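You operate a simulated robot arm through the tools that you are given. There is no shell and no other tool. Be economical: measure what you need, move in short steps, check, and stop when the job is done.

You are at the controls of a simulated robot arm. One attempt, no reset.

## Task
Set up a new order of 700 trays on the cabinet screen next to press C.
Fine: zero the counter; setup switch to SETUP.
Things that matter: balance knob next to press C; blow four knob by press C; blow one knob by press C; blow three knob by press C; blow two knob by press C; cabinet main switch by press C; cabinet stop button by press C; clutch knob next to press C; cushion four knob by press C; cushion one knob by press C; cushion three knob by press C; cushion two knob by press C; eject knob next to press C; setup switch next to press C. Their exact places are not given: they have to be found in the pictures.

The check looks at the end state, three seconds after you hand in, the way a careful person would. Anything else that was tipped, shoved, dropped, spilled or broken makes it a failure.

## Robot
A 6-joint arm with a two-finger gripper, on a carriage that runs on a rail from [-21, 0] to [2119, -50] (x, y) and turns from -2.897 to 2.897 rad about z. Base frame: it is fixed where the carriage stands at the start and does not move with it; the origin is on the floor, on the carriage's upright axis, x ahead of it, y to its left, z up. Units: mm, rad, N and s.
Its first joint turns from -2.007 to 2.007 rad. Places, roughly: balance knob next to press C [3400, 200, 1500]; blow four knob by press C [3400, 200, 500]; blow one knob by press C [3400, 200, 800]; blow three knob by press C [3400, 200, 600]; blow two knob by press C [3400, 200, 700]; cabinet main switch by press C [3000, 0, 1000]; cabinet stop button by press C [2600, -200, 1300]; clutch knob next to press C [3400, 200, 1600]; cushion four knob by press C [3400, 200, 1100]; cushion one knob by press C [3400, 200, 1400]; cushion three knob by press C [3400, 200, 1200]; cushion two knob by press C [3400, 200, 1300]; eject knob next to press C [3400, 200, 1000]; setup switch next to press C [2700, -200, 1300]; stacker knob next to press C [3400, 200, 400]. Payload 3.43 kg.
The TCP is the grasp point between the finger pads, 30 mm short of the fingertips. In the tool frame z runs along the fingers and y along their closing line. Largest opening 104 mm; the body of the gripper starts 57 mm behind the TCP.
Orientation is told as [roll, pitch, yaw] about the base's x, y, z axes, in that order, counted from this pose: with the fingers straight down and closing along the base's y, the tool's x points along the base's -x, its y along +y and its z along -z.

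## Interface
- The arm moves only by the tool move_arm. Its argument "rows" is text: rows parted by semicolons, each of 7 numbers parted by spaces: the opening in per cent of the stroke, from 0 (shut) to 100 (fully open), then the shift along the tool's x, y, z in units of 40 mm (1.0 is 40 mm), then the turn, a rotation vector about the tool's x, y, z in units of 8 degrees (1.0 is 8 degrees). In form: jaw tx ty tz rx ry rz; .... A call has 1 to 8 rows; each row shifts and turns the commanded pose from where the row before left it, along the tool's axes as they then stand. A call with a number of a shift or a turn outside -1 to 1 is refused whole. Rows are played at 5 a second. More than 50 mm and 0.15 rad between two rows, or a gripper value outside its range, and nothing of the call is played. A pose out of reach is approached as far as the arm can. The call stops where the force on the tool passes 40 N (or 10 N more than at its start, if that is more) or the arm is blocked; 0.2 s more then pass. The fingers move at their own pace (about 72 mm/s each) and stop on an object; they squeeze with about 25 N. The grip force told is the motor's: it shows also when the fingers shut on nothing. Time passes only in rows, and 0.2 s behind the last, so rows that do not move let the fingers close. It gives the time, the measured TCP pose, the force on the tool (base axes), the opening and the grip force at its end, in the units of the frame above (readings bear some noise), with the torque about the TCP (base axes, N m) and any sound that the robot's microphone picked up.
- Cameras (640 x 400 px; columns grow to the right, rows downward): "scene" is now at [32, 185.7, 1502.6]; the picture's right is [-0.10, -0.99, 0.00], its down [-0.37, 0.04, -0.93] and it looks along [0.93, -0.09, -0.37] (base axes); focal length 294 px, centre (320, 200). "wrist" rides on the gripper at [67, 18, -90] in the tool frame; the picture's right is [-0.25, 0.97, 0.00], its down [-0.73, -0.19, -0.66] and it looks along [-0.64, -0.17, 0.75] (tool axes); focal length 218 px, centre (320, 200).
- camera(camera): a new picture of that camera. It takes no simulated time.
- lift_body(by): slides the trunk up (or, below 0, down) by that many mm; the arm and the scene camera ride with it, the base frame stays. It gives what a move gives, with no picture.
- base_move(legs): drives the robot by 1 to 6 legs, each [ahead, left, turn to the left] in mm, mm and rad, along the robot's own axes; the way and the turn of a leg run together, so that a leg with both is an arc; at most 1500 mm and 3.142 rad a leg. The arm and the cameras ride along, it lands a little off, and it stops where it bumps. It keeps to its track: a leg is cut to what the track allows. It gives what a move gives.
- aim_head(pan, tilt): turns the head with the scene camera to pan (to the left, within 2.705 rad either way) and tilt (down, from -0.506 to 1.204), counted from straight ahead of the robot. It gives what a move gives.
- probe_pixels(camera, pixels): for up to 12 pixels [column, row] of the newest picture of that camera ("zoom" is the newest enlarged one), the place [x, y, z] in the base frame of the surface seen there, good to about 2 mm, but the place of the scene camera against the robot may be out by one fixed shift of up to 18 mm in any direction. It takes no simulated time.
- zoom(camera, box): a new picture of the part [left, top, right, bottom] of that camera's present view, enlarged. It takes no simulated time.
- finish_job(): hands the job in; it is judged then, once.

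Go step by step. Measure first, check grasps and placings, and put right what went wrong. The budget is 90 turns and 74 pictures, counting those below and the enlarged ones. Unless the task says otherwise, let go and move clear before handing in, and close with one line.

The tools are called after "Request:" as a command line: name --argument value ..., lists and objects as JSON in quotes. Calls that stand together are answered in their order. move_arm: Moves the arm, as the interface text tells. Its arguments: {"type":"object","properties":{"rows":{"type":"string"}},"required":["rows"]} The other tools are called the same way: lift_body (by) slides the trunk up or down; base_move (legs) drives the base; aim_head (pan, tilt) turns the head that bears the scene camera; camera (camera) takes a picture; probe_pixels (camera, pixels) gives the place of the surface under pixels of a picture; zoom (camera, box) takes an enlarged picture of a part of a camera's view; finish_job () hands the job in.

At the start:

```text
t: 0.0
tcp_pos: [734.1, 196.6, 1160.3]
tool_rot: [0.0, 0.001, -0.001]
wrist_force: [0.9, 0.1, 0.0]
moment: [-0.01, 0.01, -0.01]
grip_width: 104.2
finger_force: 0.1
trunk travel left (down, up): [-525.0, 465.0]
robot x, y, heading: [0.9, -4.1, 0.001]
head pan, tilt: [-0.099, 0.377]
```

scene: 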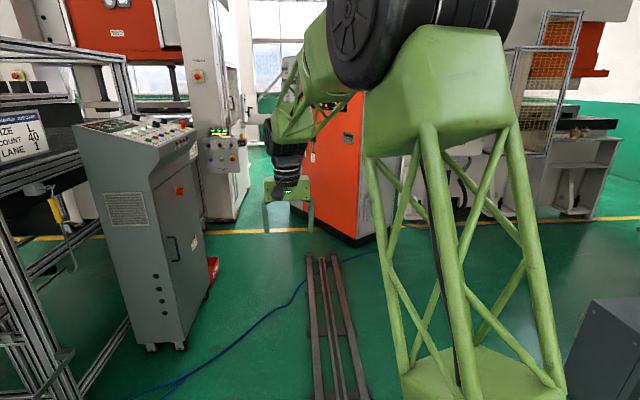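
wrist: 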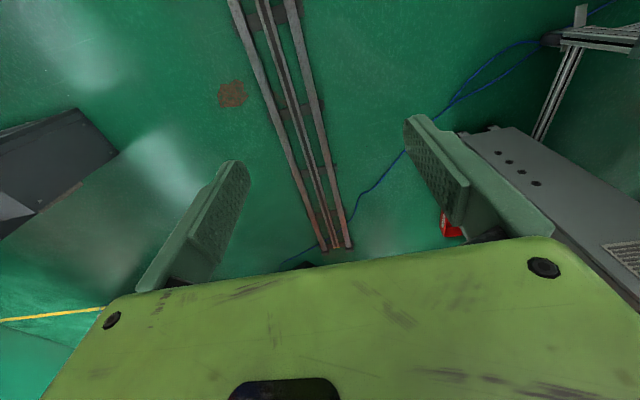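

The scene shows the rail ahead, an orange cabinet near (335,170) and a grey desk cabinet on the left. I'll drive along the rail partway and look at the area near press C.

Request:
zoom --camera "scene" --box '[180, 0, 420, 250]'

Request:
base_move --legs '[[1000, -20, 0]]'

Request:
camera --camera "scene"

```text
1.60 times, centred on (300, 125) of scene
```

zoom: 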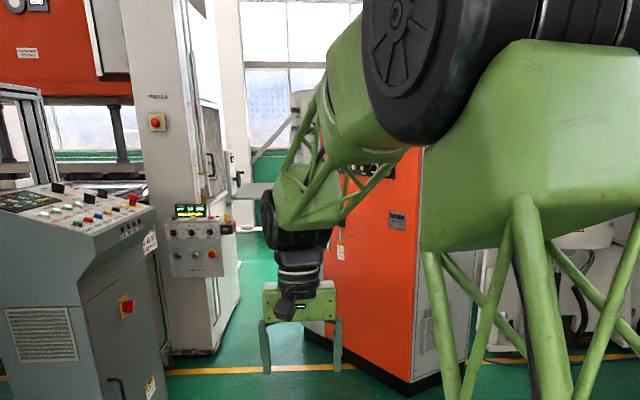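

```text
t: 5.3
tcp_pos: [1705.4, 209.8, 1158.8]
tool_rot: [-0.001, -0.001, 0.048]
wrist_force: [0.1, 0.4, 0.8]
moment: [0.01, 0.01, 0.0]
grip_width: 104.1
finger_force: 0.0
trunk travel left (down, up): [-525.0, 465.0]
robot x, y, heading: [984.1, -25.4, 0.051]
head pan, tilt: [-0.099, 0.377]
```

```text
70 pictures are left
```

scene: 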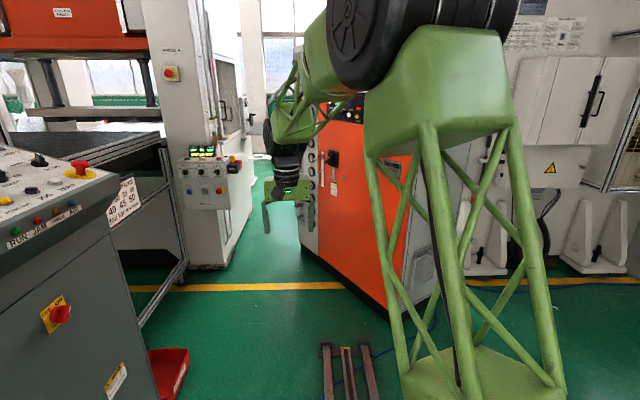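

The orange cabinet at (360,190) is press C's cabinet by the place hints; the arm hides its top. Zoom and probe.

Request:
zoom --camera "scene" --box '[260, 80, 460, 205]'

Request:
probe_pixels --camera "scene" --pixels '[[310, 170], [332, 160], [350, 112], [360, 210], [320, 240], [385, 240], [440, 250], [202, 152], [205, 190], [308, 145], [412, 170]]'

```text
3.20 times, centred on (360, 142) of scene
```

zoom: 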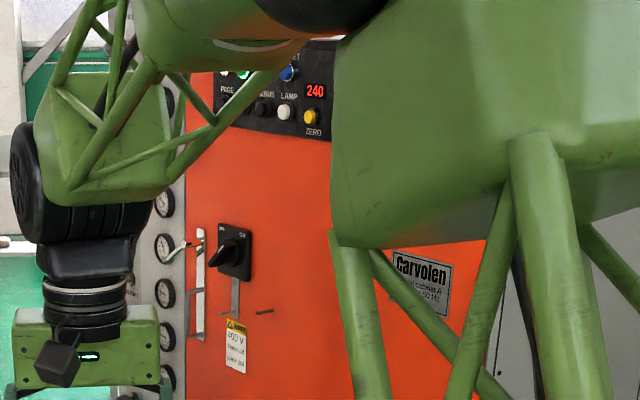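

```text
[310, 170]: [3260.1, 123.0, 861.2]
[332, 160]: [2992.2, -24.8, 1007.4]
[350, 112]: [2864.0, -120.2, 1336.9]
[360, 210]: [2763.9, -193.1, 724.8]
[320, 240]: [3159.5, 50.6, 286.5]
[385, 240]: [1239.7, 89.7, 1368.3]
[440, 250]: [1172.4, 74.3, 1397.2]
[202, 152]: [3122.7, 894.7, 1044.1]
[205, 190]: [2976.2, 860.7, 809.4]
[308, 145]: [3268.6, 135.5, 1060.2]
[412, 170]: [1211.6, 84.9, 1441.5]
```

The cabinet face runs along (0.81,0.59) with normal about (-0.59,0.81). I'll drive closer without turning and look again.

Request:
base_move --legs '[[750, -30, -0.05]]'

Request:
aim_head --pan -0.5 --tilt 0.3

Request:
camera --camera "scene"

```text
t: 9.7
tcp_pos: [2479.1, 155.5, 1160.8]
tool_rot: [-0.001, 0.0, -0.001]
wrist_force: [0.0, -0.4, -0.2]
moment: [0.01, 0.01, -0.01]
grip_width: 104.1
finger_force: 0.0
trunk travel left (down, up): [-525.0, 465.0]
robot x, y, heading: [1742.5, -44.6, -0.001]
head pan, tilt: [-0.099, 0.377]
```

```text
t: 10.5
tcp_pos: [2478.8, 156.6, 1159.7]
tool_rot: [0.001, -0.001, 0.001]
wrist_force: [0.9, -0.1, -0.6]
moment: [-0.01, 0.0, 0.01]
grip_width: 104.0
finger_force: 0.0
trunk travel left (down, up): [-525.0, 465.0]
robot x, y, heading: [1746.7, -42.7, -0.004]
head pan, tilt: [-0.499, 0.3]
```

```text
68 pictures are left
```

scene: 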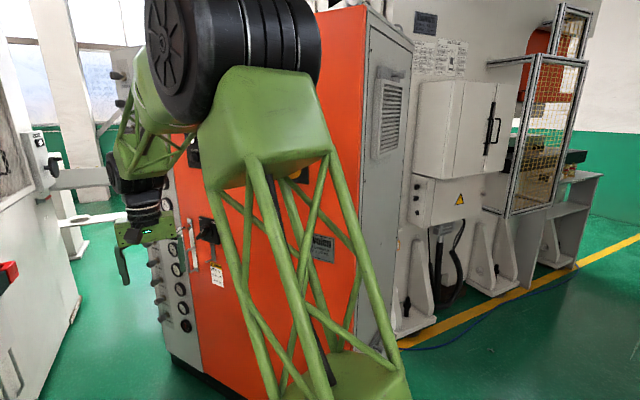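

The arm covers the panel from here. Probe clearances on the right before turning the base.

Request:
probe_pixels --camera "scene" --pixels '[[362, 100], [360, 250], [410, 120], [430, 130], [400, 325], [345, 30], [170, 310], [480, 260], [560, 100], [340, 130]]'

```text
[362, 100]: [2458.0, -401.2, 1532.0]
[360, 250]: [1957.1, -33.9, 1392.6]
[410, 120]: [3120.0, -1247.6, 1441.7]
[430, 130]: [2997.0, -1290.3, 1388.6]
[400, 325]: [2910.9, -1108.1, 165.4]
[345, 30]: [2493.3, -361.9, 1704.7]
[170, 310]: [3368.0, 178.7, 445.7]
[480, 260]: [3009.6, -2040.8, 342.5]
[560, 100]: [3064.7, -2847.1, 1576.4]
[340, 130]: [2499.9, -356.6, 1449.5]
```

Corner is at about (2458,-401), too close to sweep here. Back up 300 mm, turn right, then look.

Request:
base_move --legs '[[-300, 0, 0], [0, 0, -0.8]]'

Request:
aim_head --pan 0.4 --tilt 0.2

Request:
camera --camera "scene"

```text
t: 14.7
tcp_pos: [2098.7, -420.7, 1160.8]
tool_rot: [-0.001, 0.0, -0.797]
wrist_force: [-0.3, 0.4, 0.0]
moment: [0.02, 0.02, -0.01]
grip_width: 104.1
finger_force: 0.1
trunk travel left (down, up): [-525.0, 465.0]
robot x, y, heading: [1445.6, -37.2, -0.802]
head pan, tilt: [-0.499, 0.3]
```

```text
t: 15.9
tcp_pos: [2098.7, -422.8, 1160.2]
tool_rot: [-0.001, 0.0, -0.798]
wrist_force: [-0.2, 0.1, -0.2]
moment: [0.02, -0.01, -0.01]
grip_width: 104.0
finger_force: 0.0
trunk travel left (down, up): [-525.0, 465.0]
robot x, y, heading: [1445.4, -34.7, -0.797]
head pan, tilt: [0.4, 0.201]
```

```text
67 pictures are left
```

scene: 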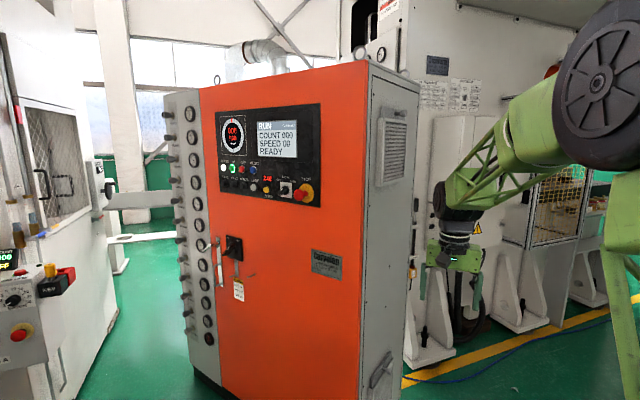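

Now the whole panel is visible at (270,155). Zoom in on it.

Request:
zoom --camera "scene" --box '[210, 100, 325, 210]'

Request:
zoom --camera "scene" --box '[155, 90, 275, 350]'

```text
3.64 times, centred on (268, 155) of scene
```

zoom: 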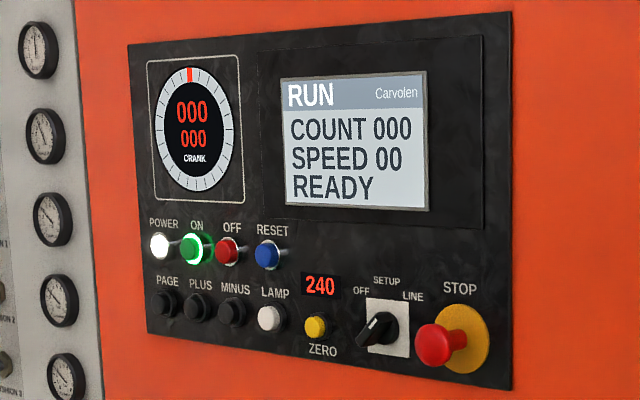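

```text
1.54 times, centred on (215, 220) of scene
```

zoom: 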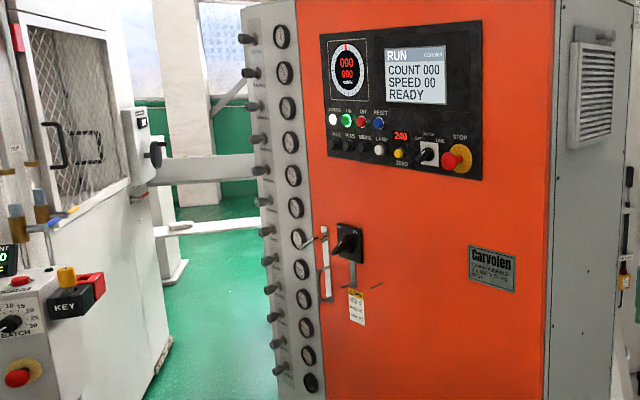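

Panel: setup switch at OFF, counter 240, ZERO yellow, PAGE/PLUS/MINUS black. I'll zoom again and measure.

Request:
zoom --camera "scene" --box '[215, 155, 320, 210]'

```text
6.10 times, centred on (268, 182) of scene
```

zoom: 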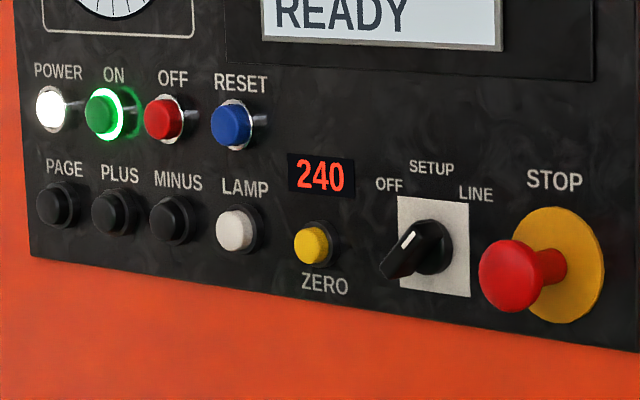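

Request:
probe_pixels --camera "zoom" --pixels '[[52, 207], [110, 214], [168, 221], [236, 230], [308, 246], [404, 250], [458, 285], [508, 275], [460, 220], [410, 240], [340, 280], [232, 122]]'

```text
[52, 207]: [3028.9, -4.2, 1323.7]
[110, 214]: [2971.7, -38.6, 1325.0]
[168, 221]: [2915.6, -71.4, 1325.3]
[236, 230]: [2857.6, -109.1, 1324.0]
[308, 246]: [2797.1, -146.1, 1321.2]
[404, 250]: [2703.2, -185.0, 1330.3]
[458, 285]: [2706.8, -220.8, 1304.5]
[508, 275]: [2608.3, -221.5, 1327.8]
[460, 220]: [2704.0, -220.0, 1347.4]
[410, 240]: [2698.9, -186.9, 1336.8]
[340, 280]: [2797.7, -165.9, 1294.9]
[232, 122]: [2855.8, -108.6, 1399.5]
```

The buttons sit at z≈1324, 66 mm apart, on a plane with outward normal ≈(-0.515,0.857). I'll pitch the tool to horizontal here in free space and close the jaw, then lift.

Request:
move_arm --rows "0 0 0 0 0 -1 0; 0 0 0 0 0 -1 0; 0 0 0 0 0 -1 0; 0 0 0 0 0 -1 0; 0 0 0 0 0 -1 0; 0 0 0 0 0 -1 0; 0 0 0 0 0 -1 0; 0 0 0 0 0 -1 0"

Request:
move_arm --rows "0 0 0 0 0 -1 0; 0 0 0 0 0 -1 0; 0 0 0 0 0 -1 0; 0 0 0 0 0 -0.25 0"

Request:
lift_body --by 165

Request:
move_arm --rows "0 0 0 0 1 0 0; 0 0 0 0 1 0 0; 0 0 0 0 1 0 0; 0 0 0 0 1 0 0; 0 0 0 0 1 0 0; 0 0 0 0 1 0 0; 0 0 0 0 1 0 0; 0 0 0 0 0.4 0 0"

```text
t: 17.9
tcp_pos: [2068.5, -433.6, 1140.5]
tool_rot: [0.14, -1.008, -1.125]
wrist_force: [-0.7, -0.7, -0.5]
moment: [-0.02, -0.04, 0.01]
grip_width: 0.0
finger_force: 24.8
trunk travel left (down, up): [-525.0, 465.0]
robot x, y, heading: [1445.8, -31.8, -0.792]
head pan, tilt: [0.4, 0.201]
stopped in row 8: the arm was blocked; the commanded pose is now the measured one
```

```text
t: 18.9
tcp_pos: [2069.7, -431.9, 1139.3]
tool_rot: [0.622, -1.441, -1.623]
wrist_force: [-0.3, -0.6, -0.3]
moment: [0.03, 0.02, -0.02]
grip_width: 0.1
finger_force: 24.7
trunk travel left (down, up): [-525.0, 465.0]
robot x, y, heading: [1442.1, -33.9, -0.792]
head pan, tilt: [0.4, 0.201]
```

```text
t: 20.8
tcp_pos: [2069.9, -432.0, 1305.3]
tool_rot: [0.619, -1.44, -1.618]
wrist_force: [0.3, -0.4, -1.1]
moment: [0.0, 0.0, -0.01]
grip_width: 0.0
finger_force: 25.0
trunk travel left (down, up): [-690.0, 300.0]
robot x, y, heading: [1446.1, -36.4, -0.803]
head pan, tilt: [0.4, 0.201]
```

```text
t: 22.6
tcp_pos: [2070.0, -432.3, 1304.5]
tool_rot: [-0.42, -1.439, -1.618]
wrist_force: [0.5, 0.3, 0.2]
moment: [-0.02, 0.02, 0.0]
grip_width: 0.0
finger_force: 24.9
trunk travel left (down, up): [-690.0, 300.0]
robot x, y, heading: [1446.8, -34.6, -0.798]
head pan, tilt: [0.4, 0.201]
```

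The tool is now near horizontal (down 7°, yaw off by 12°). I'll correct the small errors, then turn the base to heading 0.

Request:
move_arm --rows "0 0 0 0 -0.75 -0.43 0.2; 0 0 0 0 -0.75 -0.43 0.19; 0 0 0 0 0 0 0"

Request:
base_move --legs '[[0, 0, 0.8]]'

Request:
aim_head --pan -0.3 --tilt 0.3

Request:
camera --camera "scene"

```text
t: 23.4
tcp_pos: [2070.1, -431.8, 1307.5]
tool_rot: [1.433, -1.558, 3.028]
wrist_force: [-0.2, -0.8, 0.4]
moment: [-0.03, 0.01, 0.02]
grip_width: 0.0
finger_force: 25.0
trunk travel left (down, up): [-690.0, 300.0]
robot x, y, heading: [1442.5, -31.7, -0.798]
head pan, tilt: [0.4, 0.201]
```

```text
t: 26.0
tcp_pos: [2158.7, 163.8, 1306.0]
tool_rot: [1.403, -1.555, -2.392]
wrist_force: [-0.4, 0.5, 1.1]
moment: [-0.03, -0.02, -0.01]
grip_width: 0.0
finger_force: 24.9
trunk travel left (down, up): [-690.0, 300.0]
robot x, y, heading: [1446.2, -32.6, 0.038]
head pan, tilt: [0.4, 0.201]
```

```text
t: 27.1
tcp_pos: [2159.9, 164.2, 1305.6]
tool_rot: [1.409, -1.556, -2.399]
wrist_force: [0.0, 0.0, 0.9]
moment: [-0.03, -0.03, -0.04]
grip_width: 0.0
finger_force: 25.0
trunk travel left (down, up): [-690.0, 300.0]
robot x, y, heading: [1443.4, -31.2, 0.034]
head pan, tilt: [-0.3, 0.3]
```

```text
63 pictures are left
```

scene: 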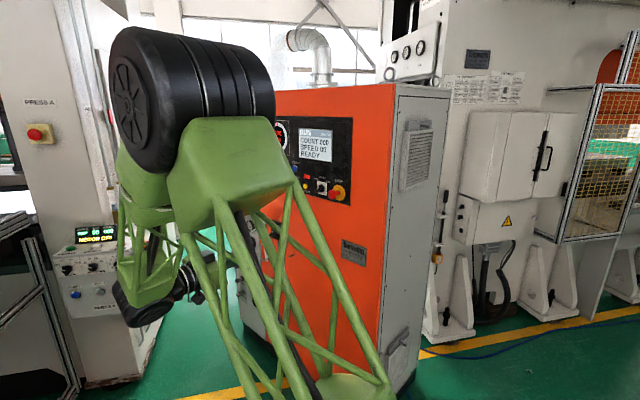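

Tool axis is now ≈(0.55,-0.84,0), good. Drive forward to x≈2040.

Request:
base_move --legs '[[600, -40, -0.036]]'

Request:
camera --camera "wrist"

Request:
camera --camera "scene"

```text
t: 30.6
tcp_pos: [2760.6, 112.8, 1307.0]
tool_rot: [1.407, -1.552, -2.447]
wrist_force: [-0.1, -0.3, -0.6]
moment: [0.0, -0.03, -0.03]
grip_width: 0.0
finger_force: 25.0
trunk travel left (down, up): [-690.0, 300.0]
robot x, y, heading: [2037.9, -47.8, -0.013]
head pan, tilt: [-0.3, 0.3]
```

```text
62 pictures are left
```

wrist: 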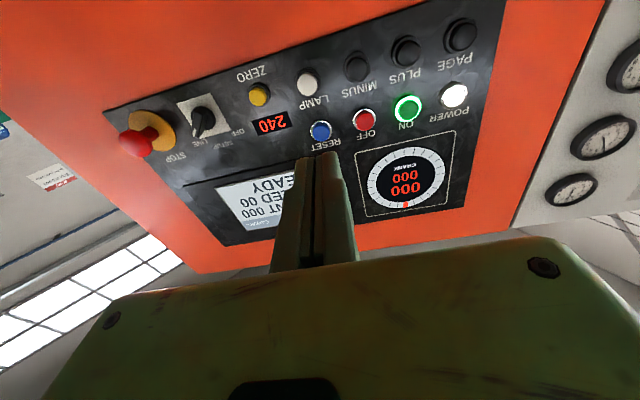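

```text
61 pictures are left
```

scene: 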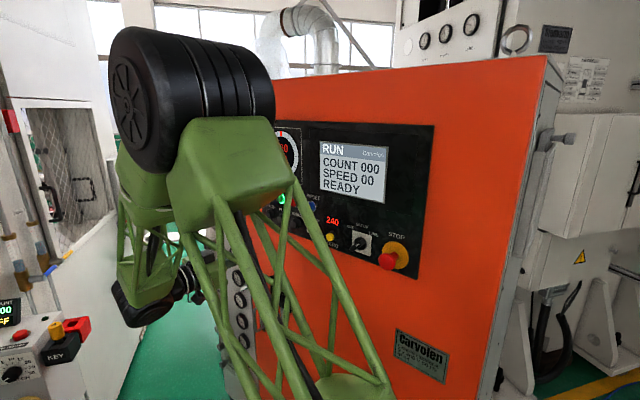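

Both views show the panel and screen. Probe the controls from the wrist camera (accurate to the robot).

Request:
probe_pixels --camera "wrist" --pixels '[[460, 36], [404, 51], [357, 67], [306, 84], [258, 95], [198, 122], [138, 143], [430, 82], [280, 105], [340, 105], [212, 102], [360, 130]]'

Request:
zoom --camera "wrist" --box '[110, 40, 300, 180]'

```text
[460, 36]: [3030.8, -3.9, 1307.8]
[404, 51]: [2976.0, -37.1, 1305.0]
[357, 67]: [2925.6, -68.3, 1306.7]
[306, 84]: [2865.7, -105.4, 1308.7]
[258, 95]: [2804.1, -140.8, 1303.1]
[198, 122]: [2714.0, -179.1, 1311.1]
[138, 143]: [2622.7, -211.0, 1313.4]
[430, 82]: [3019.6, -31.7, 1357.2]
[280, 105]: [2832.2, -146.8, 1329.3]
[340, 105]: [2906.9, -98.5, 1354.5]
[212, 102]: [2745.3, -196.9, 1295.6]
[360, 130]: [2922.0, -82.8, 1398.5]
```

```text
2.86 times, centred on (205, 110) of wrist
```

zoom: 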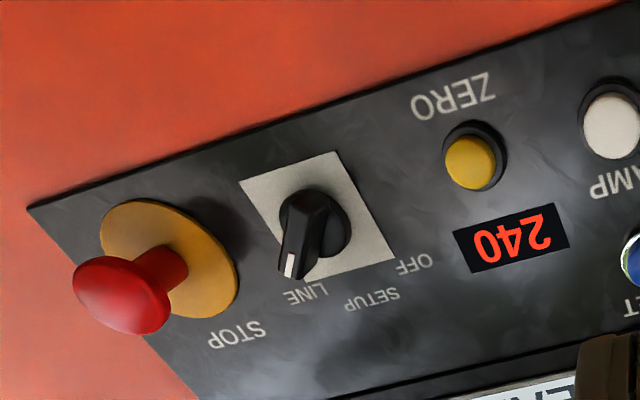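

The panel normal is (-0.516,0.857); buttons protrude 18 mm, z≈1305. The switch marker is ambiguous, so I'll look at it from the scene camera, and move the closed fingers in front of ZERO (30 mm short).

Request:
zoom --camera "scene" --box '[310, 200, 430, 285]'

Request:
move_arm --rows "0 0.07 -0.78 0 -0.083 0 -0.13; 0 0 -0.78 0 0 0 0; 0 0 -0.78 0.5 0 0 0; 0 0 0 0.9 0 0 0; 0 0 0 0.9 0 0 0; 0 0 0 0.9 0 0 0; 0 0 0 0.9 0 0 0; 0 0 0 0.4 0 0 0"

Request:
camera --camera "wrist"

```text
4.71 times, centred on (370, 242) of scene
```

zoom: 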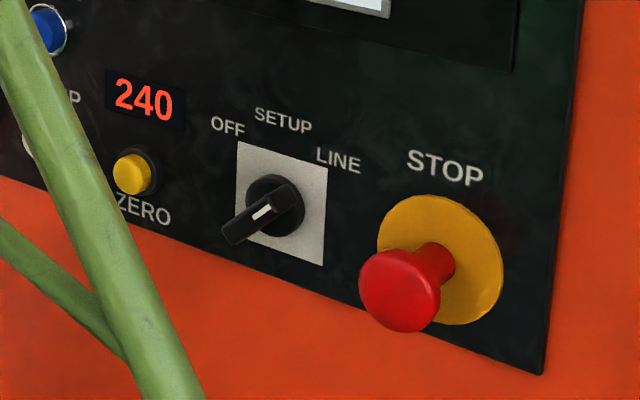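

```text
t: 32.4
tcp_pos: [2772.9, -89.5, 1304.2]
tool_rot: [-0.925, -1.569, -0.102]
wrist_force: [-0.3, 1.2, -0.6]
moment: [0.04, 0.0, -0.04]
grip_width: 0.3
finger_force: 25.0
trunk travel left (down, up): [-690.0, 300.0]
robot x, y, heading: [2035.4, -50.3, -0.013]
head pan, tilt: [-0.3, 0.3]
```

```text
58 pictures are left
```

wrist: 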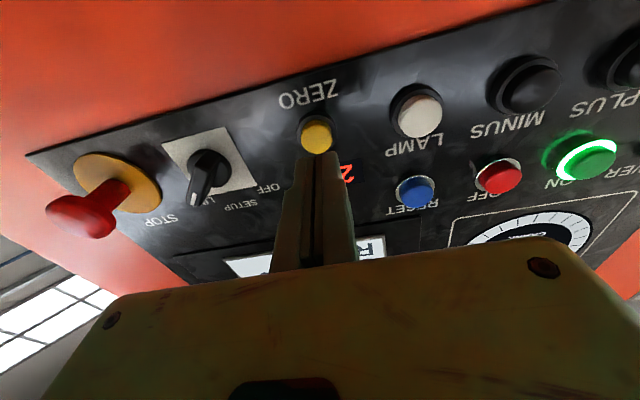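

The switch marker reads LINE in both views (bar slants to the upper right). Fingers are 30 mm in front of ZERO at u=-265. Press it gently.

Request:
move_arm --rows "0 0 0 0.4 0 0 0; 0 0 0 0.3 0 0 0; 0 0 0 0.1 0 0 0; 0 0 0 0.05 0 0 0; 0 0 0 0.05 0 0 0"

Request:
camera --camera "wrist"

```text
t: 33.6
tcp_pos: [2792.5, -119.5, 1303.1]
tool_rot: [-0.936, -1.566, -0.092]
wrist_force: [0.4, -0.1, -0.1]
moment: [0.02, -0.05, 0.02]
grip_width: 0.0
finger_force: 25.3
trunk travel left (down, up): [-690.0, 300.0]
robot x, y, heading: [2036.8, -49.5, -0.012]
head pan, tilt: [-0.3, 0.3]
```

```text
57 pictures are left
```

wrist: 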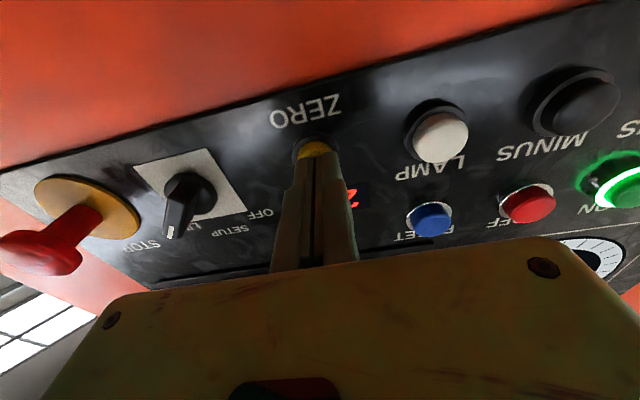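

No force yet; check where the tip and the cap are.

Request:
probe_pixels --camera "wrist" --pixels '[[313, 148], [303, 158], [326, 158], [318, 170], [440, 132], [318, 128], [270, 130]]'

Request:
zoom --camera "wrist" --box '[250, 100, 390, 200]'

Request:
zoom --camera "scene" --box '[250, 110, 450, 285]'

```text
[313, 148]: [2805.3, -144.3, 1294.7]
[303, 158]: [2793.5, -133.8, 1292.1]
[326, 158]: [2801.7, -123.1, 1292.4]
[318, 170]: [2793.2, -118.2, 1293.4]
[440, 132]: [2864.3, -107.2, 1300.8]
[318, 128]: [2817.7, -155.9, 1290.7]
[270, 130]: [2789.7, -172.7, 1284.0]
```

```text
4.00 times, centred on (320, 150) of wrist
```

zoom: 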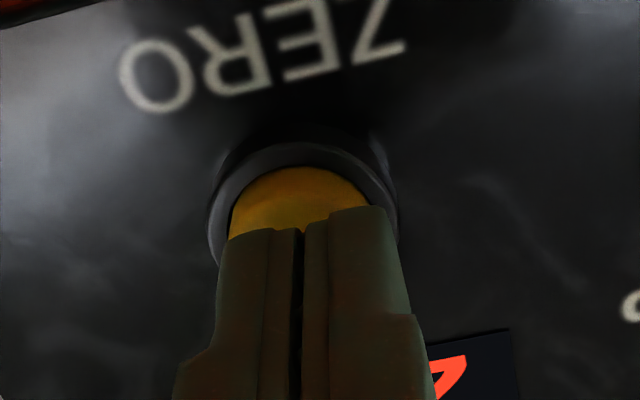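

```text
2.29 times, centred on (350, 198) of scene
```

zoom: 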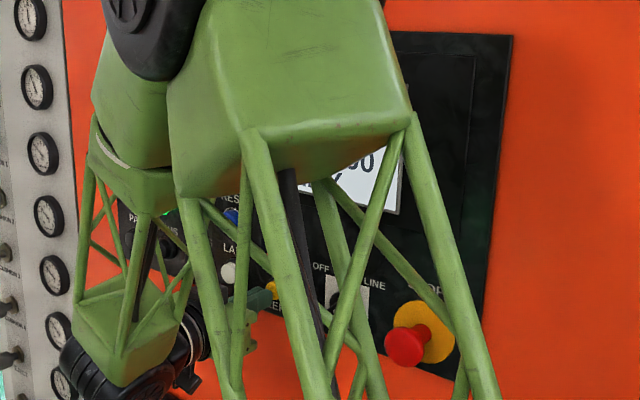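

The cap's at n≈14 and visible finger ends ~29, so there's perhaps still a gap. Continue in small steps.

Request:
move_arm --rows "0 0 0 0.07 0 0 0; 0 0 0 0.07 0 0 0; 0 0 0 0.05 0 0 0; 0 0 0 0 0 0 0"

Request:
zoom --camera "wrist" --box '[250, 100, 390, 200]'

```text
t: 34.6
tcp_pos: [2795.4, -127.1, 1303.4]
tool_rot: [-0.912, -1.567, -0.116]
wrist_force: [-0.9, 0.4, 0.2]
moment: [-0.03, -0.02, 0.0]
grip_width: 0.0
finger_force: 25.3
trunk travel left (down, up): [-690.0, 300.0]
robot x, y, heading: [2039.7, -47.9, -0.008]
head pan, tilt: [-0.3, 0.3]
```

```text
4.00 times, centred on (320, 150) of wrist
```

zoom: 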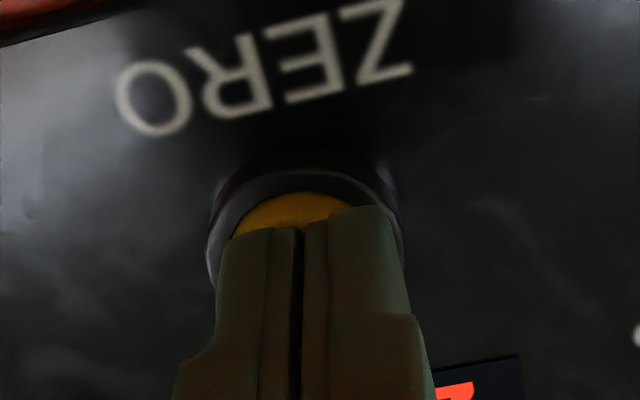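

Request:
move_arm --rows "0 0 0 0.06 0 0 0; 0 0 0 0.06 0 0 0; 0 0 0 0.06 0 0 0; 0 0 0 0.06 0 0 0"

Request:
zoom --camera "wrist" --box '[250, 100, 390, 200]'

```text
t: 35.7
tcp_pos: [2797.2, -129.6, 1303.9]
tool_rot: [-1.18, -1.567, 0.153]
wrist_force: [-20.8, 15.9, 4.8]
moment: [-0.09, -0.13, -0.19]
grip_width: 6.1
finger_force: 34.5
trunk travel left (down, up): [-690.0, 300.0]
robot x, y, heading: [2035.4, -50.1, -0.006]
head pan, tilt: [-0.3, 0.3]
heard: click
stopped in row 4: the force on the tool passed its limit at 41 N (the readings are from after the stop); the commanded pose is now the measured one
```

```text
4.00 times, centred on (320, 150) of wrist
```

zoom: 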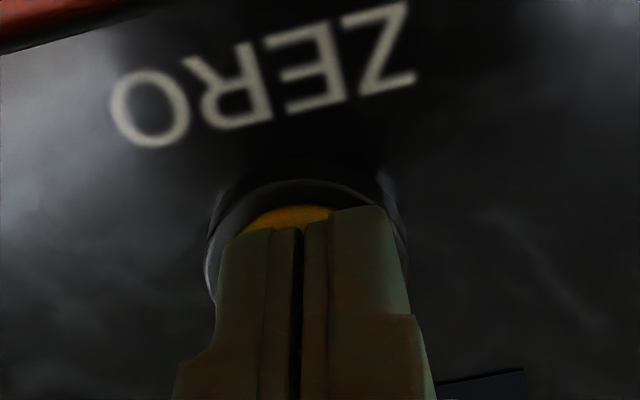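

A click was heard at TCP depth n≈31. Back off and read the counter.

Request:
move_arm --rows "0 0 0 -0.5 0 0 0; 0 0 0 -0.8 0 0 0; 0 0 0 -0.8 0 0 0; 0 0 0 0 0 0 0"

Request:
zoom --camera "wrist" --box '[60, 40, 420, 240]'

```text
t: 36.7
tcp_pos: [2754.5, -59.4, 1301.2]
tool_rot: [-0.965, -1.564, -0.061]
wrist_force: [-0.3, -0.1, 0.7]
moment: [-0.01, -0.02, -0.01]
grip_width: 0.0
finger_force: 34.7
trunk travel left (down, up): [-690.0, 300.0]
robot x, y, heading: [2034.7, -46.9, -0.01]
head pan, tilt: [-0.3, 0.3]
```

```text
1.78 times, centred on (240, 140) of wrist
```

zoom: 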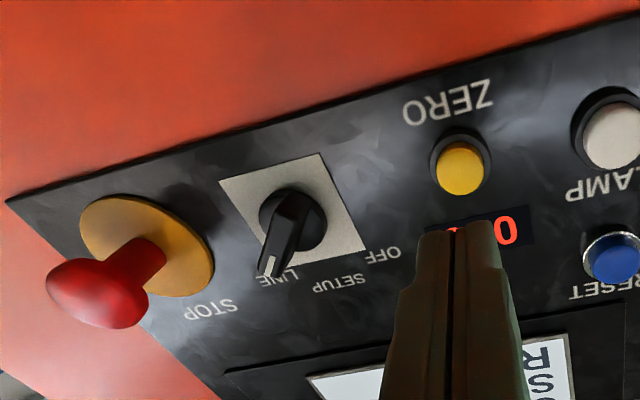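

Counter's first digit now reads 0 (was 2). Now measure the setup switch.

Request:
probe_pixels --camera "zoom" --pixels '[[224, 183], [317, 158], [362, 247], [235, 215], [335, 180], [272, 262], [262, 270], [290, 215], [282, 235], [300, 197], [285, 262], [266, 245]]'

Request:
zoom --camera "wrist" --box '[170, 110, 280, 210]'

```text
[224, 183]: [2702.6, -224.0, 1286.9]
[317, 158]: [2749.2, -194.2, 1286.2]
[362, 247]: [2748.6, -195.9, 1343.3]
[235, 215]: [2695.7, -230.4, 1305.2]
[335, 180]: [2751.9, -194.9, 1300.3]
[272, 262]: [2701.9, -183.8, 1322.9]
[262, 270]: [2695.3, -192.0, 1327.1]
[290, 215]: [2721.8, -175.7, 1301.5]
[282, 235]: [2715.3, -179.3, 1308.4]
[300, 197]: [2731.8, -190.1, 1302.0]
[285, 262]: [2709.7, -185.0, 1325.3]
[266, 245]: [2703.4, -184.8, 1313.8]
```

```text
4.00 times, centred on (225, 160) of wrist
```

zoom: 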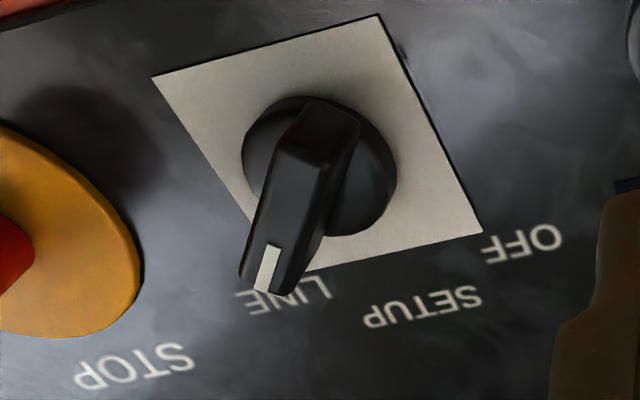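

The bar is clearly at LINE: axis at u≈-367, z≈1315, bar slants 45° to STOP side. Move in front of it, open to 45%, and roll +45° so that the fingers straddle it.

Request:
move_arm --rows "45 -0.115 -0.85 0 0 0 0; 45 -0.115 -0.85 0 0 0 0; 45 -0.115 -0.84 0 0 0 0; 45 0 0 0 0 0 1; 45 0 0 0 0 0 1; 45 0 0 0 0 0 1; 45 0 0 0 0 0 1; 45 0 0 0 0 0 1"

Request:
move_arm --rows "45 0 0 0 0 0 0.62; 45 0 0 0.5 0 0 0; 45 0 0 0.5 0 0 0; 45 0 0 0 0 0 0"

Request:
camera --camera "wrist"

```text
t: 38.5
tcp_pos: [2704.9, -89.9, 1465.0]
tool_rot: [1.539, -0.901, -2.58]
wrist_force: [-0.1, -0.2, -0.4]
moment: [-0.02, -0.01, 0.0]
grip_width: 46.9
finger_force: 0.0
out of reach, approached as far as the arm can: row 6, 7, 8
trunk travel left (down, up): [-690.0, 300.0]
robot x, y, heading: [2037.9, -46.9, -0.009]
head pan, tilt: [-0.3, 0.3]
```

```text
t: 39.5
tcp_pos: [2734.5, -117.0, 1512.7]
tool_rot: [1.559, -0.795, -2.59]
wrist_force: [-0.5, -1.3, -0.2]
moment: [0.03, 0.01, 0.01]
grip_width: 46.4
finger_force: 0.1
out of reach, approached as far as the arm can: row 1, 2
trunk travel left (down, up): [-690.0, 300.0]
robot x, y, heading: [2037.2, -48.4, -0.01]
head pan, tilt: [-0.3, 0.3]
```

```text
50 pictures are left
```

wrist: 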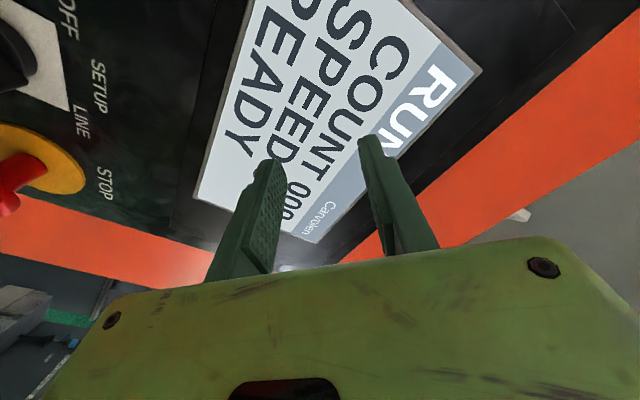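

The roll hit a joint limit and the arm drifted up to z≈1512, clear of everything. I'll back off and roll back to level; a level grip will rotate the bar upright as the jaws close.

Request:
move_arm --rows "45 0 0 -1 0 0 0; 45 0 0 -1 0 0 0; 45 0 0 0 0 0 -1; 45 0 0 0 0 0 -1; 45 0 0 0 0 0 -1; 45 0 0 0 0 0 -1; 45 0 0 0 0 0 -1; 45 0 0 0 0 0 -0.55"

```text
t: 41.3
tcp_pos: [2693.9, -49.3, 1510.5]
tool_rot: [1.009, -1.566, -2.036]
wrist_force: [0.3, 0.4, 0.2]
moment: [-0.02, 0.0, -0.01]
grip_width: 46.8
finger_force: 0.0
trunk travel left (down, up): [-690.0, 300.0]
robot x, y, heading: [2037.8, -49.1, -0.008]
head pan, tilt: [-0.3, 0.3]
```

Level again (yaw -1.027). Move down to the switch: u -367, z 1315, opening 58%.

Request:
move_arm --rows "58 0.978 -0.275 0 0 0 0; 58 0.978 -0.275 0 0 0 0; 58 0.978 -0.275 0 0 0 0; 58 0.978 -0.275 0 0 0 0; 58 0.978 -0.275 0 0 0 0; 58 0 0 0.7 0 0 0; 58 0 0 0.7 0 0 0; 58 0 0 0 0 0 0"

Request:
camera --camera "wrist"

```text
t: 43.1
tcp_pos: [2675.6, -126.1, 1316.0]
tool_rot: [1.051, -1.564, -2.079]
wrist_force: [0.1, -0.2, -0.8]
moment: [0.0, 0.0, -0.01]
grip_width: 60.2
finger_force: 0.0
trunk travel left (down, up): [-690.0, 300.0]
robot x, y, heading: [2034.8, -50.8, -0.008]
head pan, tilt: [-0.3, 0.3]
```

```text
49 pictures are left
```

wrist: 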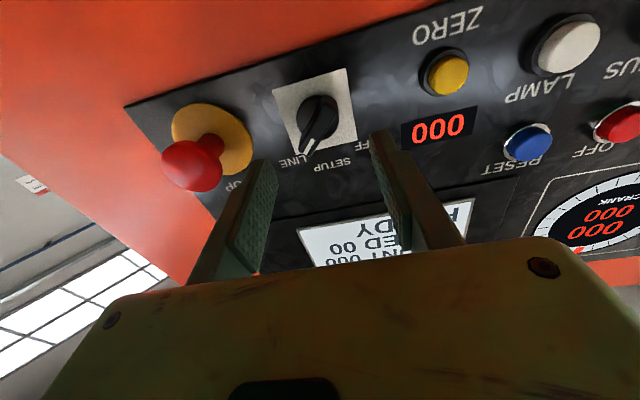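

Counter now reads 000. Advance 45 mm so the fingers straddle the bar and check.

Request:
move_arm --rows "58 0 0 0.6 0 0 0; 58 0 0 0.5 0 0 0; 58 0 0 0 0 0 0"

Request:
zoom --camera "wrist" --box '[160, 50, 480, 250]'

```text
t: 43.9
tcp_pos: [2697.7, -161.2, 1316.5]
tool_rot: [1.101, -1.565, -2.129]
wrist_force: [-0.3, 0.7, -0.6]
moment: [-0.01, -0.01, 0.02]
grip_width: 60.5
finger_force: 0.1
trunk travel left (down, up): [-690.0, 300.0]
robot x, y, heading: [2034.9, -47.0, -0.008]
head pan, tilt: [-0.3, 0.3]
```

```text
2.00 times, centred on (320, 150) of wrist
```

zoom: 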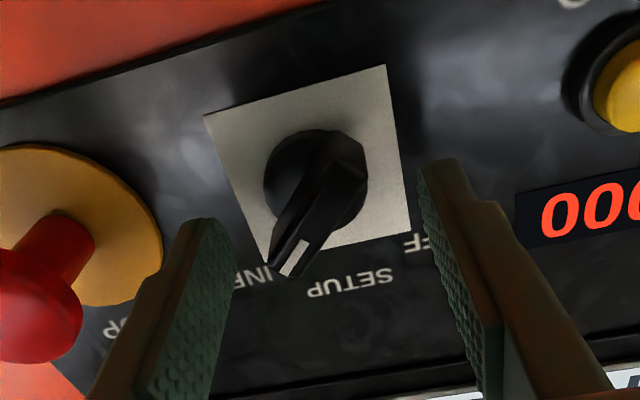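

Bar is between the fingers with clearance. Advance 14 mm, then close slowly.

Request:
move_arm --rows "58 0 0 0.2 0 0 0; 58 0 0 0.15 0 0 0; 58 0 0 0 0 0 0; 40 0 0 0 0 0 0; 40 0 0 0 0 0 0"

Request:
zoom --camera "wrist" --box '[160, 50, 480, 250]'

```text
t: 45.1
tcp_pos: [2705.7, -173.6, 1315.5]
tool_rot: [1.109, -1.564, -2.136]
wrist_force: [-0.9, -1.7, -0.9]
moment: [0.04, -0.03, -0.02]
grip_width: 42.6
finger_force: 1.2
trunk travel left (down, up): [-690.0, 300.0]
robot x, y, heading: [2037.5, -48.6, -0.005]
head pan, tilt: [-0.3, 0.3]
```

```text
2.00 times, centred on (320, 150) of wrist
```

zoom: 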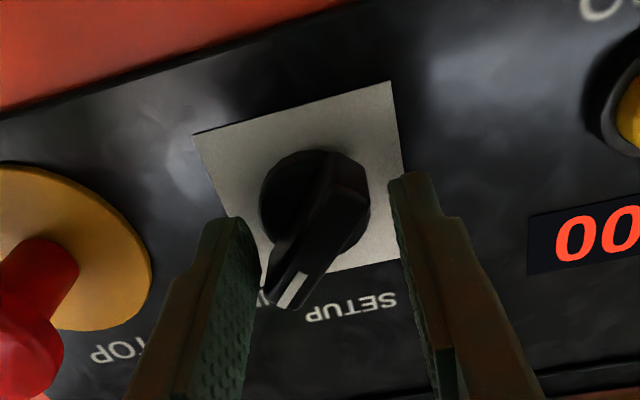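

Looks aligned. Close further in steps.

Request:
move_arm --rows "25 0 0 0 0 0 0; 25 0 0 0 0 0 0; 10 0 0 0 0 0 0; 10 0 0 0 0 0 0; 10 0 0 0 0 0 0"

Request:
zoom --camera "wrist" --box '[160, 50, 480, 250]'

```text
t: 46.3
tcp_pos: [2704.8, -174.3, 1314.9]
tool_rot: [1.162, -1.565, -2.188]
wrist_force: [-6.9, -6.1, 3.1]
moment: [-0.01, 0.0, -0.06]
grip_width: 15.9
finger_force: 4.8
trunk travel left (down, up): [-690.0, 300.0]
robot x, y, heading: [2038.8, -45.0, -0.009]
head pan, tilt: [-0.3, 0.3]
```

```text
2.00 times, centred on (320, 150) of wrist
```

zoom: 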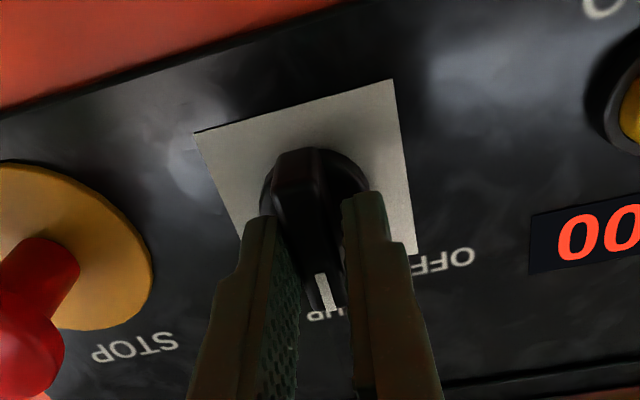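

The bar turned upright to SETUP. Open, back off and check the switch and screen.

Request:
move_arm --rows "40 0 0 0 0 0 0; 40 0 0 0 0 0 0; 40 0 0 -0.8 0 0 0; 40 0 0 -0.9 0 0 0; 0 0 0 0 0 0 0; 0 0 0 0 0 0 0"

Request:
camera --camera "wrist"

Request:
camera --camera "scene"

```text
t: 47.7
tcp_pos: [2670.6, -112.4, 1315.7]
tool_rot: [1.116, -1.564, -2.142]
wrist_force: [-0.3, -0.3, 1.4]
moment: [-0.02, 0.0, 0.01]
grip_width: 0.0
finger_force: 24.9
trunk travel left (down, up): [-690.0, 300.0]
robot x, y, heading: [2037.2, -49.1, -0.005]
head pan, tilt: [-0.3, 0.3]
```

```text
45 pictures are left
```

wrist: 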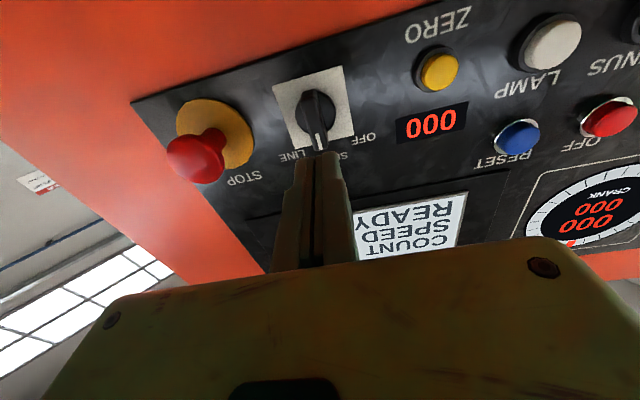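

```text
44 pictures are left
```

scene: 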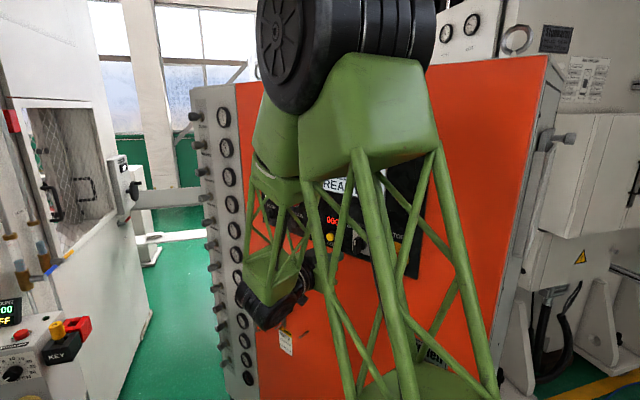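

Switch stands at SETUP, counter 000. Move across to PAGE (u=0).

Request:
move_arm --rows "0 0.03 0.91 0 0 0 0; 0 0.03 0.91 0 0 0 0; 0 0.03 0.91 0 0 0 0; 0 0.03 0.91 0 0 0 0; 0 0.03 0.91 0 0 0 0; 0 0.03 0.91 0 0 0 0; 0 0.03 0.91 0 0 0 0; 0 0.03 0.91 0 0 0 0"

Request:
move_arm --rows "0 0 0.91 0 0 0 0; 0 0 0.91 0 0 0 0; 0 0 0 0.5 0 0 0; 0 0 0 0 0 0 0"

Request:
camera --camera "wrist"

Request:
camera --camera "scene"

```text
t: 49.5
tcp_pos: [2917.6, 37.7, 1306.4]
tool_rot: [1.083, -1.564, -2.111]
wrist_force: [-0.5, 0.1, -0.4]
moment: [0.0, -0.03, -0.03]
grip_width: 0.0
finger_force: 25.0
trunk travel left (down, up): [-690.0, 300.0]
robot x, y, heading: [2039.8, -47.4, -0.005]
head pan, tilt: [-0.3, 0.3]
```

```text
t: 50.5
tcp_pos: [2990.1, 57.7, 1308.4]
tool_rot: [1.148, -1.565, -2.174]
wrist_force: [0.5, -1.2, 0.3]
moment: [0.02, 0.02, 0.02]
grip_width: 0.1
finger_force: 25.0
trunk travel left (down, up): [-690.0, 300.0]
robot x, y, heading: [2035.7, -46.7, -0.006]
head pan, tilt: [-0.3, 0.3]
```

```text
43 pictures are left
```

wrist: 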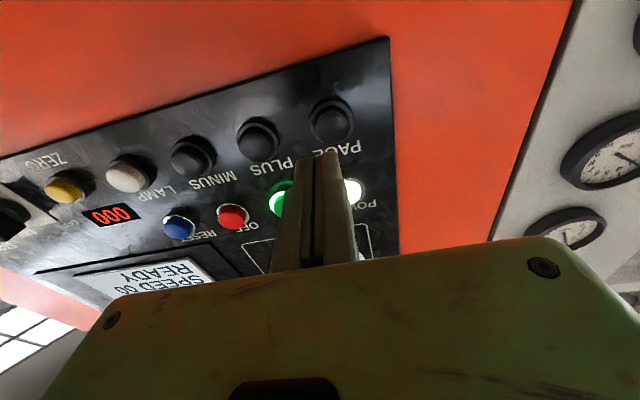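

```text
42 pictures are left
```

scene: 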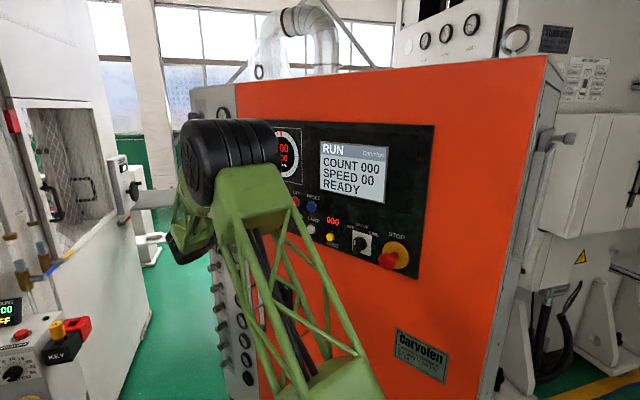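

The scene camera sees the screen from here. Re-probe button centres.

Request:
probe_pixels --camera "wrist" --pixels '[[331, 123], [258, 141], [193, 159], [330, 110], [331, 134], [320, 122], [342, 120]]'

Request:
zoom --camera "wrist" --box '[220, 80, 400, 200]'

```text
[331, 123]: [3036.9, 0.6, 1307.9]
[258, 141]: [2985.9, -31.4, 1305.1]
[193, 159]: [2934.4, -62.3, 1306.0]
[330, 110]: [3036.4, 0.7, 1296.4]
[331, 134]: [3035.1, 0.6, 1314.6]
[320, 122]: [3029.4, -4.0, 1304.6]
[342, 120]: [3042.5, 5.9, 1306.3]
```

```text
3.33 times, centred on (310, 140) of wrist
```

zoom: 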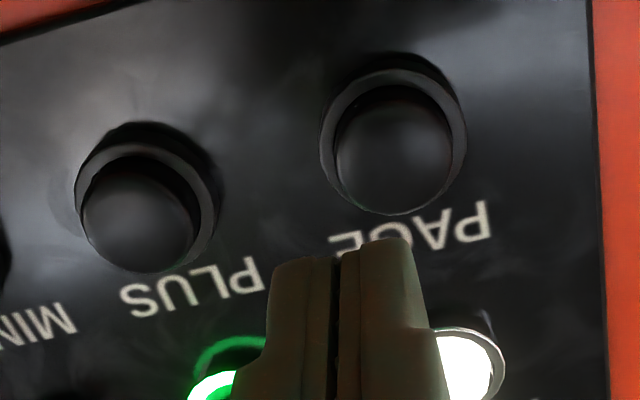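

PAGE centre is at u≈+7.5, z≈1307. Shift right 10 mm and press until a click.

Request:
move_arm --rows "0 0 0.26 0.4 0 0 0; 0 0 0 0.4 0 0 0; 0 0 0 0.4 0 0 0; 0 0 0 0.08 0 0 0; 0 0 0 0.06 0 0 0; 0 0 0 0.06 0 0 0; 0 0 0 0.06 0 0 0; 0 0 0 0.06 0 0 0"

Request:
zoom --camera "scene" --box '[270, 120, 430, 280]'

```text
t: 52.3
tcp_pos: [3032.1, 13.3, 1309.5]
tool_rot: [1.247, -1.563, -2.271]
wrist_force: [-24.2, 19.6, -5.1]
moment: [0.13, 0.0, -0.21]
grip_width: 5.9
finger_force: 34.3
trunk travel left (down, up): [-690.0, 300.0]
robot x, y, heading: [2039.0, -48.0, -0.006]
head pan, tilt: [-0.3, 0.3]
heard: click
```

```text
2.50 times, centred on (350, 200) of scene
```

zoom: 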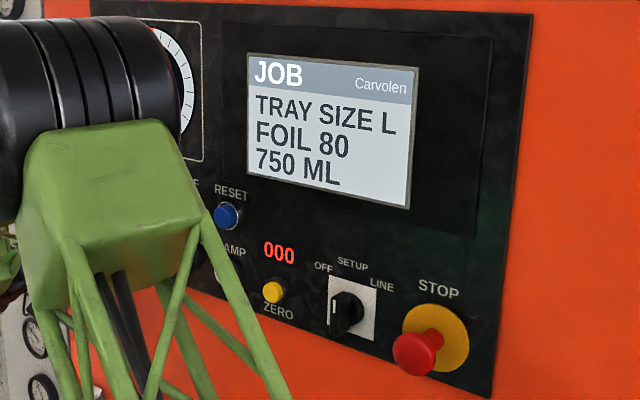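

PAGE works: the screen shows JOB. Release and press again.

Request:
move_arm --rows "0 0 0 -0.4 0 0 0; 0 0 0 0 0 0 0; 0 0 0 0.28 0 0 0; 0 0 0 0.06 0 0 0; 0 0 0 0.06 0 0 0; 0 0 0 0 0 0 0"

Request:
zoom --camera "scene" --box '[270, 120, 430, 280]'

```text
t: 53.7
tcp_pos: [3031.5, 13.4, 1309.1]
tool_rot: [1.382, -1.565, -2.405]
wrist_force: [-24.2, 24.3, -0.1]
moment: [-0.01, -0.07, -0.15]
grip_width: 6.0
finger_force: 34.4
trunk travel left (down, up): [-690.0, 300.0]
robot x, y, heading: [2033.9, -47.7, -0.013]
head pan, tilt: [-0.3, 0.3]
heard: click
```

```text
2.50 times, centred on (350, 200) of scene
```

zoom: 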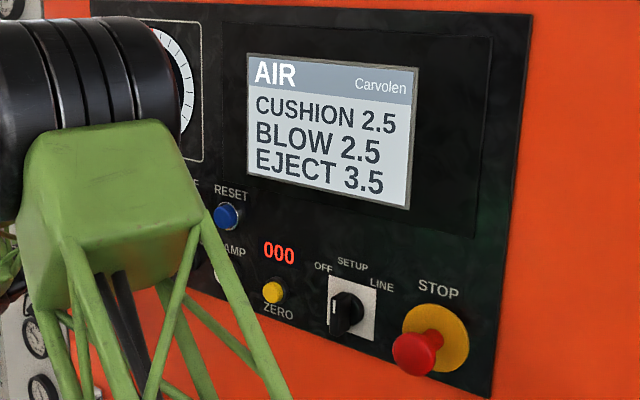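

AIR page. Press PAGE again.

Request:
move_arm --rows "0 0 0 -0.4 0 0 0; 0 0 0 0 0 0 0; 0 0 0 0.28 0 0 0; 0 0 0 0.06 0 0 0; 0 0 0 0.06 0 0 0; 0 0 0 0 0 0 0"

Request:
zoom --camera "scene" --box '[270, 120, 430, 280]'

```text
t: 55.1
tcp_pos: [3029.6, 13.8, 1309.8]
tool_rot: [1.35, -1.564, -2.373]
wrist_force: [-29.6, 26.2, -4.6]
moment: [0.08, -0.04, -0.22]
grip_width: 6.0
finger_force: 34.2
trunk travel left (down, up): [-690.0, 300.0]
robot x, y, heading: [2035.8, -49.4, -0.005]
head pan, tilt: [-0.3, 0.3]
heard: click
```

```text
2.50 times, centred on (350, 200) of scene
```

zoom: 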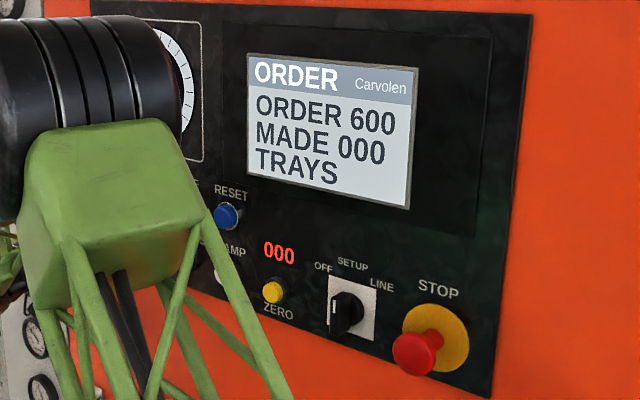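

ORDER page, 600 trays. Move to PLUS (u≈-54) and press once.

Request:
move_arm --rows "0 0 0 -0.6 0 0 0; 0 0.05 -0.8 -0.4 0 0 0; 0 0.03 -0.75 0 0 0 0; 0 0 0 0.5 0 0 0; 0 0 0 0.38 0 0 0; 0 0 0 0.06 0 0 0; 0 0 0 0.06 0 0 0; 0 0 0 0 0 0 0"

Request:
zoom --camera "scene" --box '[270, 120, 430, 280]'

```text
t: 56.9
tcp_pos: [2977.6, -18.4, 1305.5]
tool_rot: [1.305, -1.564, -2.327]
wrist_force: [-19.9, 21.7, -1.3]
moment: [0.02, -0.09, -0.1]
grip_width: 5.9
finger_force: 34.6
trunk travel left (down, up): [-690.0, 300.0]
robot x, y, heading: [2038.8, -49.8, -0.012]
head pan, tilt: [-0.3, 0.3]
heard: click
```

```text
2.50 times, centred on (350, 200) of scene
```

zoom: 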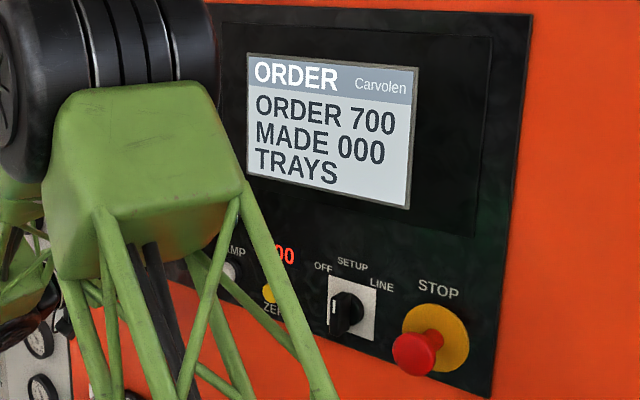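

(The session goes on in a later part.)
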